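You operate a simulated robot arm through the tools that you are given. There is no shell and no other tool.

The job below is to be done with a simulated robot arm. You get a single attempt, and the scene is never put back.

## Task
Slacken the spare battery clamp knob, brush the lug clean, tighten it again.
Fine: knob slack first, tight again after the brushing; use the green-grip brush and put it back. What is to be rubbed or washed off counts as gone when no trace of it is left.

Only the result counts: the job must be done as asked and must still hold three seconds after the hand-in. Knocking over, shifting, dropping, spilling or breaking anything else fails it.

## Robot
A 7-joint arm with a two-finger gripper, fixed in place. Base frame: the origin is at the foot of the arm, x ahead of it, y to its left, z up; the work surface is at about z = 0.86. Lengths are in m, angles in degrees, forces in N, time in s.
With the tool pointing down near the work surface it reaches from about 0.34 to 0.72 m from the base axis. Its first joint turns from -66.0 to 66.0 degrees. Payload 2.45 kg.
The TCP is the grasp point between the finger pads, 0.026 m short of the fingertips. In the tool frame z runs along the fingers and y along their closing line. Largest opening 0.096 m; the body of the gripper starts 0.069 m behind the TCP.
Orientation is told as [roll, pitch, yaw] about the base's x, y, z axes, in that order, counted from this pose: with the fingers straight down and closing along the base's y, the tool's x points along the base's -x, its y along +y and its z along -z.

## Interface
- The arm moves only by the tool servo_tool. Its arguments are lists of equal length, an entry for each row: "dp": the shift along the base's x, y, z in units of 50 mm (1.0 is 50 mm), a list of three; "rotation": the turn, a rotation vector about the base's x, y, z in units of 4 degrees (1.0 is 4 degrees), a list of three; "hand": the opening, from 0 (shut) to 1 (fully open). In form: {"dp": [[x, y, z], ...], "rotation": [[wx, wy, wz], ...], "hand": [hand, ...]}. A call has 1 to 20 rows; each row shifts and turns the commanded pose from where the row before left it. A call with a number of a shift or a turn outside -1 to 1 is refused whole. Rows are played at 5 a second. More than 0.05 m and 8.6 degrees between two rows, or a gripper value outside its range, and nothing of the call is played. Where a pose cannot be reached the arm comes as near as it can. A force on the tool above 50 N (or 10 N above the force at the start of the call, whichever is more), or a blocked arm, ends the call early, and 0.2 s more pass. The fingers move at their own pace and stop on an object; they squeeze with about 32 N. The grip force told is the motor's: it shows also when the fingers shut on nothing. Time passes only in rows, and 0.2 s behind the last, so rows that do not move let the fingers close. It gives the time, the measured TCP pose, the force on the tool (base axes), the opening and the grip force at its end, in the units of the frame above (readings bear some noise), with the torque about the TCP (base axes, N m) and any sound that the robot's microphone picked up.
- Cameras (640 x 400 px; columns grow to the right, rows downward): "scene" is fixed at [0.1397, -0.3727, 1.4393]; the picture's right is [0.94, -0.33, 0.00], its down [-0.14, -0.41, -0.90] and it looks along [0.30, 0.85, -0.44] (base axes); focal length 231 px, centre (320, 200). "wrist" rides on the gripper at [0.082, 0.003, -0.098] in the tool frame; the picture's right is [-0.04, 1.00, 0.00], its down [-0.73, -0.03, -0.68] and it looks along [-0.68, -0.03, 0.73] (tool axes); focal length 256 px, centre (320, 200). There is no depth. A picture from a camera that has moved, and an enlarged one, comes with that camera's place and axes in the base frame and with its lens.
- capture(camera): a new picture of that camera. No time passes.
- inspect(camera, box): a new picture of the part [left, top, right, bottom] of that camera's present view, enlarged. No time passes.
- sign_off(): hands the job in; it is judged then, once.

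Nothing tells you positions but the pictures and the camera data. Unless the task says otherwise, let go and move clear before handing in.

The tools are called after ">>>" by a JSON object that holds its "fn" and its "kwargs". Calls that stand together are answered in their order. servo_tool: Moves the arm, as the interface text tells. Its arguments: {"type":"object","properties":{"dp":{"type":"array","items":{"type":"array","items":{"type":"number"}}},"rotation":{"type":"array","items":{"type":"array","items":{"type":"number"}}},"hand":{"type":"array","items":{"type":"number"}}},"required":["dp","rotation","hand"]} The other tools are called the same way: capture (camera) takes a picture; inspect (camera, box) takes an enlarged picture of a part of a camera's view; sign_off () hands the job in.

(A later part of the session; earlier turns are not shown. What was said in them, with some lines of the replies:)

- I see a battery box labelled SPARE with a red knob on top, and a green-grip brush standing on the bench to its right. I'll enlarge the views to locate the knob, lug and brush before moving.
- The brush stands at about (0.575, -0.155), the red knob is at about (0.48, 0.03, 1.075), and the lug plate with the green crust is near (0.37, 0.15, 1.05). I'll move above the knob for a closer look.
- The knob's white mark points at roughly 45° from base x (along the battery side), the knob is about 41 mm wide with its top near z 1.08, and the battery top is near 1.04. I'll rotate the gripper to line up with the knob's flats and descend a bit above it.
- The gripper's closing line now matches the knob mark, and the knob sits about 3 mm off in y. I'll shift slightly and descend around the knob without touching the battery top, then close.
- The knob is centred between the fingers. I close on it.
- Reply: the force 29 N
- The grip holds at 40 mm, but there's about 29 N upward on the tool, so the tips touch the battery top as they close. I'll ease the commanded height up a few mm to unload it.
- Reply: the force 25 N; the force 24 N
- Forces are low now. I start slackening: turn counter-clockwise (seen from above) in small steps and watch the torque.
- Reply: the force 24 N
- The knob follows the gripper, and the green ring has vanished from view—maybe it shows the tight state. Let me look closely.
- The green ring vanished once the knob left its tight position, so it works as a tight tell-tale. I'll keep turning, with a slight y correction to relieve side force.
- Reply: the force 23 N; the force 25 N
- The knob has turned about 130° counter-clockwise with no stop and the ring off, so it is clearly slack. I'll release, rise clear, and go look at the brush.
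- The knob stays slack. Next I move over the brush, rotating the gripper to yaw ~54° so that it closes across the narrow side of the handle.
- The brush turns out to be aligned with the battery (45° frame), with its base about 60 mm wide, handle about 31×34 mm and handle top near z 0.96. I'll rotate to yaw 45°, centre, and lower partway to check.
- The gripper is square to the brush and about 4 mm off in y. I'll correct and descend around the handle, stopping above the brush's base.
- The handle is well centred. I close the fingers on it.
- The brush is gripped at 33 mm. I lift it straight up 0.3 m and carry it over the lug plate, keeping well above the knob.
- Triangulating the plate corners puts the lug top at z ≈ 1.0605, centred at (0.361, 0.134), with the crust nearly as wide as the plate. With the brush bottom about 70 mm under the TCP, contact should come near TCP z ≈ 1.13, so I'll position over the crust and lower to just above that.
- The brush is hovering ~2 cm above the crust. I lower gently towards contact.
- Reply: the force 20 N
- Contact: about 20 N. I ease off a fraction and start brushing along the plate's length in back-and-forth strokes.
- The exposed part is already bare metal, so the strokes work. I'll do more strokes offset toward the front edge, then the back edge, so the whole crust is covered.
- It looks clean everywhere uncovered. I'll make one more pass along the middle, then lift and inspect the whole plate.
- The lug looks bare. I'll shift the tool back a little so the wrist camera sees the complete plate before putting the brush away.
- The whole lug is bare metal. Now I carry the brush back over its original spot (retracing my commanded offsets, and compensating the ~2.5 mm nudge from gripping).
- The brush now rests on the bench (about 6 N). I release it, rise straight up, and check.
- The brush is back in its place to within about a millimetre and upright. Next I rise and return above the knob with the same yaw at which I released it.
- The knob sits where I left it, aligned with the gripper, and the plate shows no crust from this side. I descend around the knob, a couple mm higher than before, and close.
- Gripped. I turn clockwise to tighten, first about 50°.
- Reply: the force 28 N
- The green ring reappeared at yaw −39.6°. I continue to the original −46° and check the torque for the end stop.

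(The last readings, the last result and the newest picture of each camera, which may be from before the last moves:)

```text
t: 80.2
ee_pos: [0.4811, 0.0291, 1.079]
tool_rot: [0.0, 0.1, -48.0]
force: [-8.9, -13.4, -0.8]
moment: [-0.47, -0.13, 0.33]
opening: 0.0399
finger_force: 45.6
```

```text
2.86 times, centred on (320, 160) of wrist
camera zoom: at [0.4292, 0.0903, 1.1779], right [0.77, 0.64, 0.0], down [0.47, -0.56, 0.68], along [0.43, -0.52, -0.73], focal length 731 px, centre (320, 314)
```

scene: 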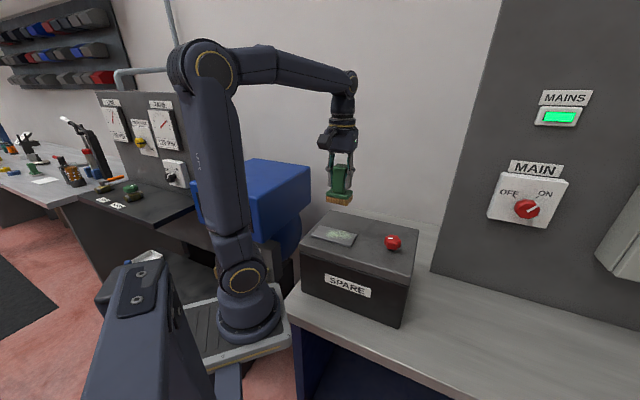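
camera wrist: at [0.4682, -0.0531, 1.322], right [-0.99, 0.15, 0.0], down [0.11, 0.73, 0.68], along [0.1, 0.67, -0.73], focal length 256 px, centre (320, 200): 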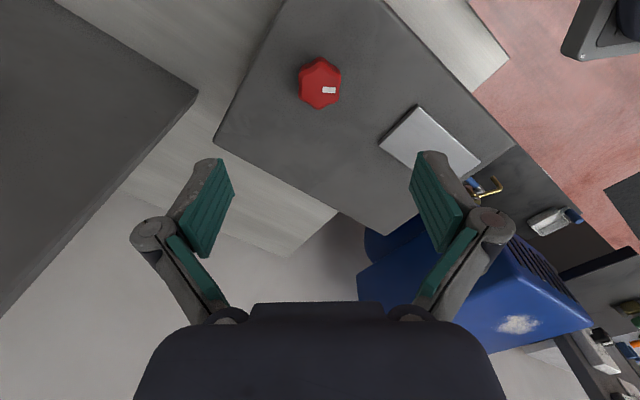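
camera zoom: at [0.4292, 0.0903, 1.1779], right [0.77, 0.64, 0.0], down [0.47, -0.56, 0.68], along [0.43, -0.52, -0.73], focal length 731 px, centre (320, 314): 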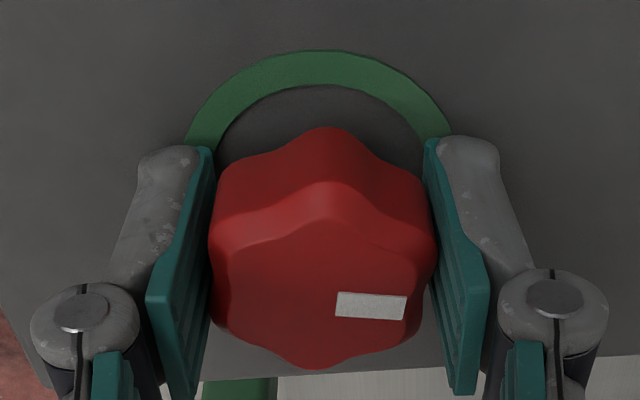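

The torque climbs to 0.33 N·m, so the knob is against its tight stop and the green ring is on. I release and rise clear.

>>> {"fn": "servo_tool", "kwargs": {"dp": [[0, 0, 0], [0, 0, 0], [0, 0, 0], [0, 0, 0], [0, 0, 0], [0, 0, 0.4], [0, 0, 0.8], [0, 0, 0.8], [0, 0, 0.8], [0, 0, 0]], "rotation": [[0, 0, 0], [0, 0, 0], [0, 0, 0], [0, 0, 0], [0, 0, 0], [0, 0, 0], [0, 0, 0], [0, 0, 0], [0, 0, 0], [0, 0, 0]], "hand": [1, 1, 1, 1, 1, 1, 1, 1, 1, 1]}}

>>> {"fn": "capture", "kwargs": {"camera": "wrist"}}

>>> {"fn": "capture", "kwargs": {"camera": "scene"}}

>>> {"fn": "inspect", "kwargs": {"camera": "scene", "box": [300, 200, 430, 280]}}

>>> {"fn": "inspect", "kwargs": {"camera": "wrist", "box": [250, 20, 390, 160]}}

```text
t: 82.4
ee_pos: [0.4835, 0.0257, 1.2205]
tool_rot: [0.0, 0.0, -47.9]
force: [-0.2, 0.1, -1.0]
moment: [0.01, 0.03, -0.02]
opening: 0.0963
finger_force: 0.1
```

```text
taken
camera wrist: at [0.4307, 0.0877, 1.3203], right [0.77, 0.64, 0.0], down [0.47, -0.56, 0.68], along [0.43, -0.52, -0.73], focal length 256 px, centre (320, 200)
```

wrist: 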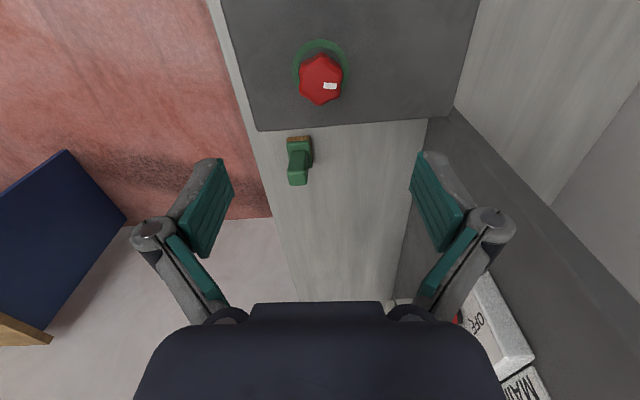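

```text
taken
```

scene: 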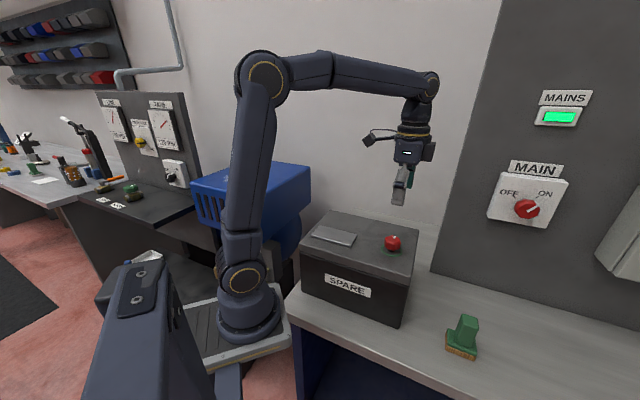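

```text
4.92 times, centred on (365, 240) of scene
camera zoom: at [0.1397, -0.3727, 1.4393], right [0.94, -0.33, 0.0], down [-0.14, -0.41, -0.9], along [0.3, 0.85, -0.44], focal length 1137 px, centre (98, 3)
```

zoom: 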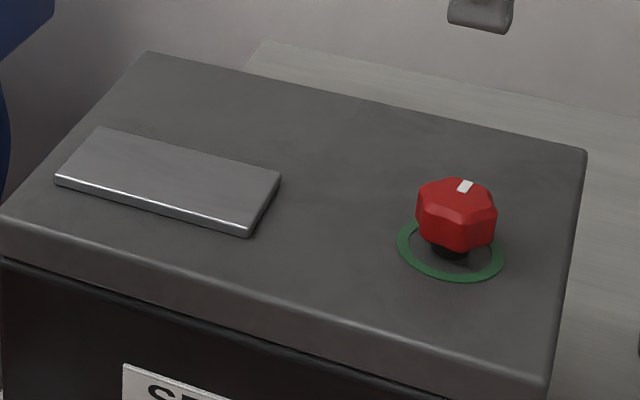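

```text
2.86 times, centred on (320, 90) of wrist
camera zoom: at [0.4307, 0.0877, 1.3203], right [0.77, 0.64, 0.0], down [0.47, -0.56, 0.68], along [0.43, -0.52, -0.73], focal length 731 px, centre (320, 514)
```

zoom: 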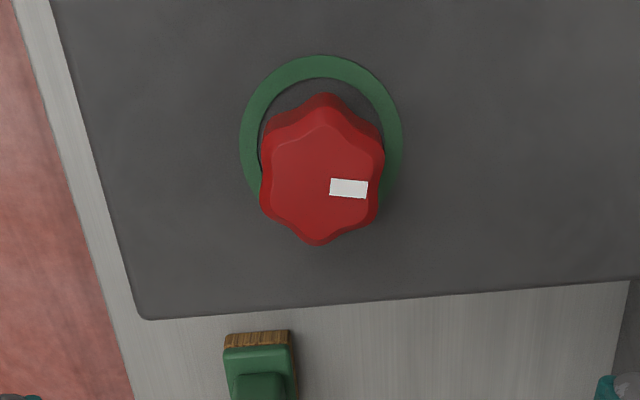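

>>> {"fn": "inspect", "kwargs": {"camera": "scene", "box": [360, 220, 430, 265]}}

>>> {"fn": "inspect", "kwargs": {"camera": "scene", "box": [300, 205, 380, 265]}}

>>> {"fn": "inspect", "kwargs": {"camera": "scene", "box": [290, 190, 490, 370]}}

```text
8.89 times, centred on (395, 242) of scene
camera zoom: at [0.1397, -0.3727, 1.4393], right [0.94, -0.33, 0.0], down [-0.14, -0.41, -0.9], along [0.3, 0.85, -0.44], focal length 2053 px, centre (-347, -178)
```

zoom: 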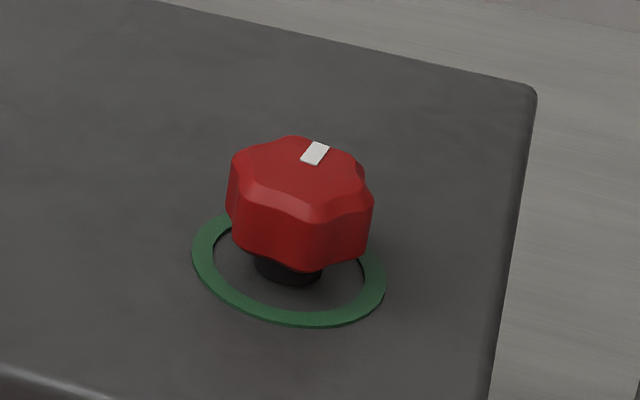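

```text
6.67 times, centred on (340, 235) of scene
camera zoom: at [0.1397, -0.3727, 1.4393], right [0.94, -0.33, 0.0], down [-0.14, -0.41, -0.9], along [0.3, 0.85, -0.44], focal length 1539 px, centre (187, -33)
```

zoom: 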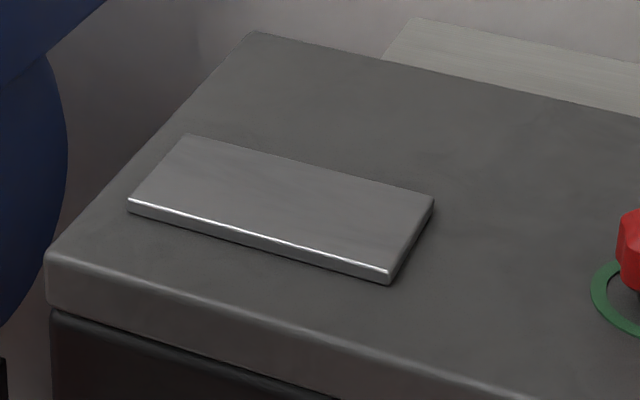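

```text
2.22 times, centred on (390, 280) of scene
camera zoom: at [0.1397, -0.3727, 1.4393], right [0.94, -0.33, 0.0], down [-0.14, -0.41, -0.9], along [0.3, 0.85, -0.44], focal length 513 px, centre (164, 22)
```

zoom: 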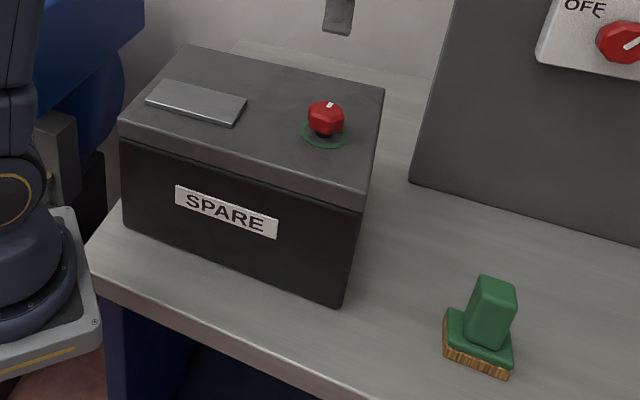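

Everything is in place: green ring on, brush back, battery unmoved. As a last check I'll hover the wrist camera over the lug for a close look for any residual trace.

>>> {"fn": "servo_tool", "kwargs": {"dp": [[-0.45, 0.4, 0], [-0.5, 0.45, 0], [-0.5, 0.45, 0], [-0.5, 0.45, 0], [-0.4, 0.4, 0], [0, 0, 0]], "rotation": [[0, 0, 0], [0, 0, 0], [0, 0, 0], [0, 0, 0], [0, 0, 0], [0, 0, 0]], "hand": [1, 1, 1, 1, 1, 1]}}

>>> {"fn": "capture", "kwargs": {"camera": "wrist"}}

>>> {"fn": "inspect", "kwargs": {"camera": "wrist", "box": [250, 10, 390, 150]}}

```text
t: 83.8
ee_pos: [0.3647, 0.1393, 1.22]
tool_rot: [-0.1, -0.1, -47.9]
force: [0.0, -0.4, 0.8]
moment: [0.03, -0.03, -0.02]
opening: 0.0959
finger_force: 0.0
```

```text
taken
camera wrist: at [0.3114, 0.2011, 1.3199], right [0.77, 0.64, 0.0], down [0.47, -0.56, 0.68], along [0.43, -0.52, -0.73], focal length 256 px, centre (320, 200)
```

wrist: 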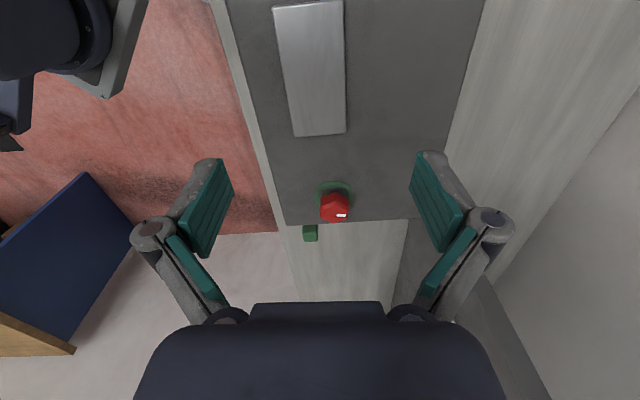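

```text
2.86 times, centred on (320, 80) of wrist
camera zoom: at [0.3114, 0.2011, 1.3199], right [0.77, 0.64, 0.0], down [0.47, -0.56, 0.68], along [0.43, -0.52, -0.73], focal length 731 px, centre (320, 543)
```

zoom: 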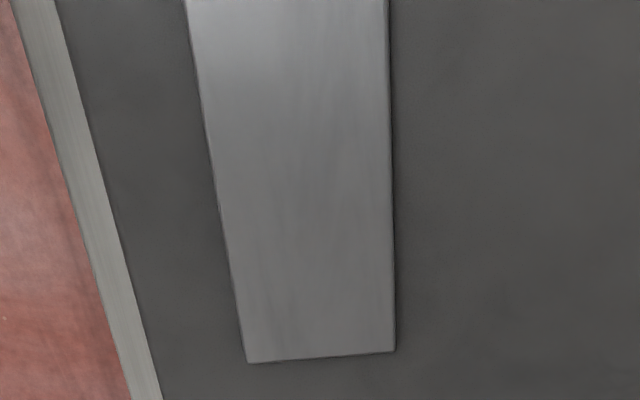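

The lug is bare metal with no trace of crust. The knob is tight with its green ring showing, the brush is back where it stood, and the gripper is empty and clear, so I'm handing in.

>>> {"fn": "sign_off", "kwargs": {}}

```text
The job is handed in.
```

The job is done and handed in; I haven't been told how it was judged.

- **Knob slackened:** I turned it about 130° counter-clockwise before any brushing. The green ring under the knob went out as soon as it left the tight position.
- **Lug brushed:** I used the green-grip brush. Views from the scene camera and the wrist camera show bare metal with no trace of the green crust.
- **Brush put back:** it stands upright within about 1–2 mm of where it was.
- **Knob tightened:** I turned it clockwise until the resistance was clearly rising. The green ring is back on, and the knob mark sits a few degrees past where it started, on the tight side.

The battery does not appear to have moved, and the gripper was empty and clear at hand-in. When I first closed on the knob, the fingertips pressed on the battery top with about 29 N for a moment. I raised the arm, and I saw no mark or shift from it.
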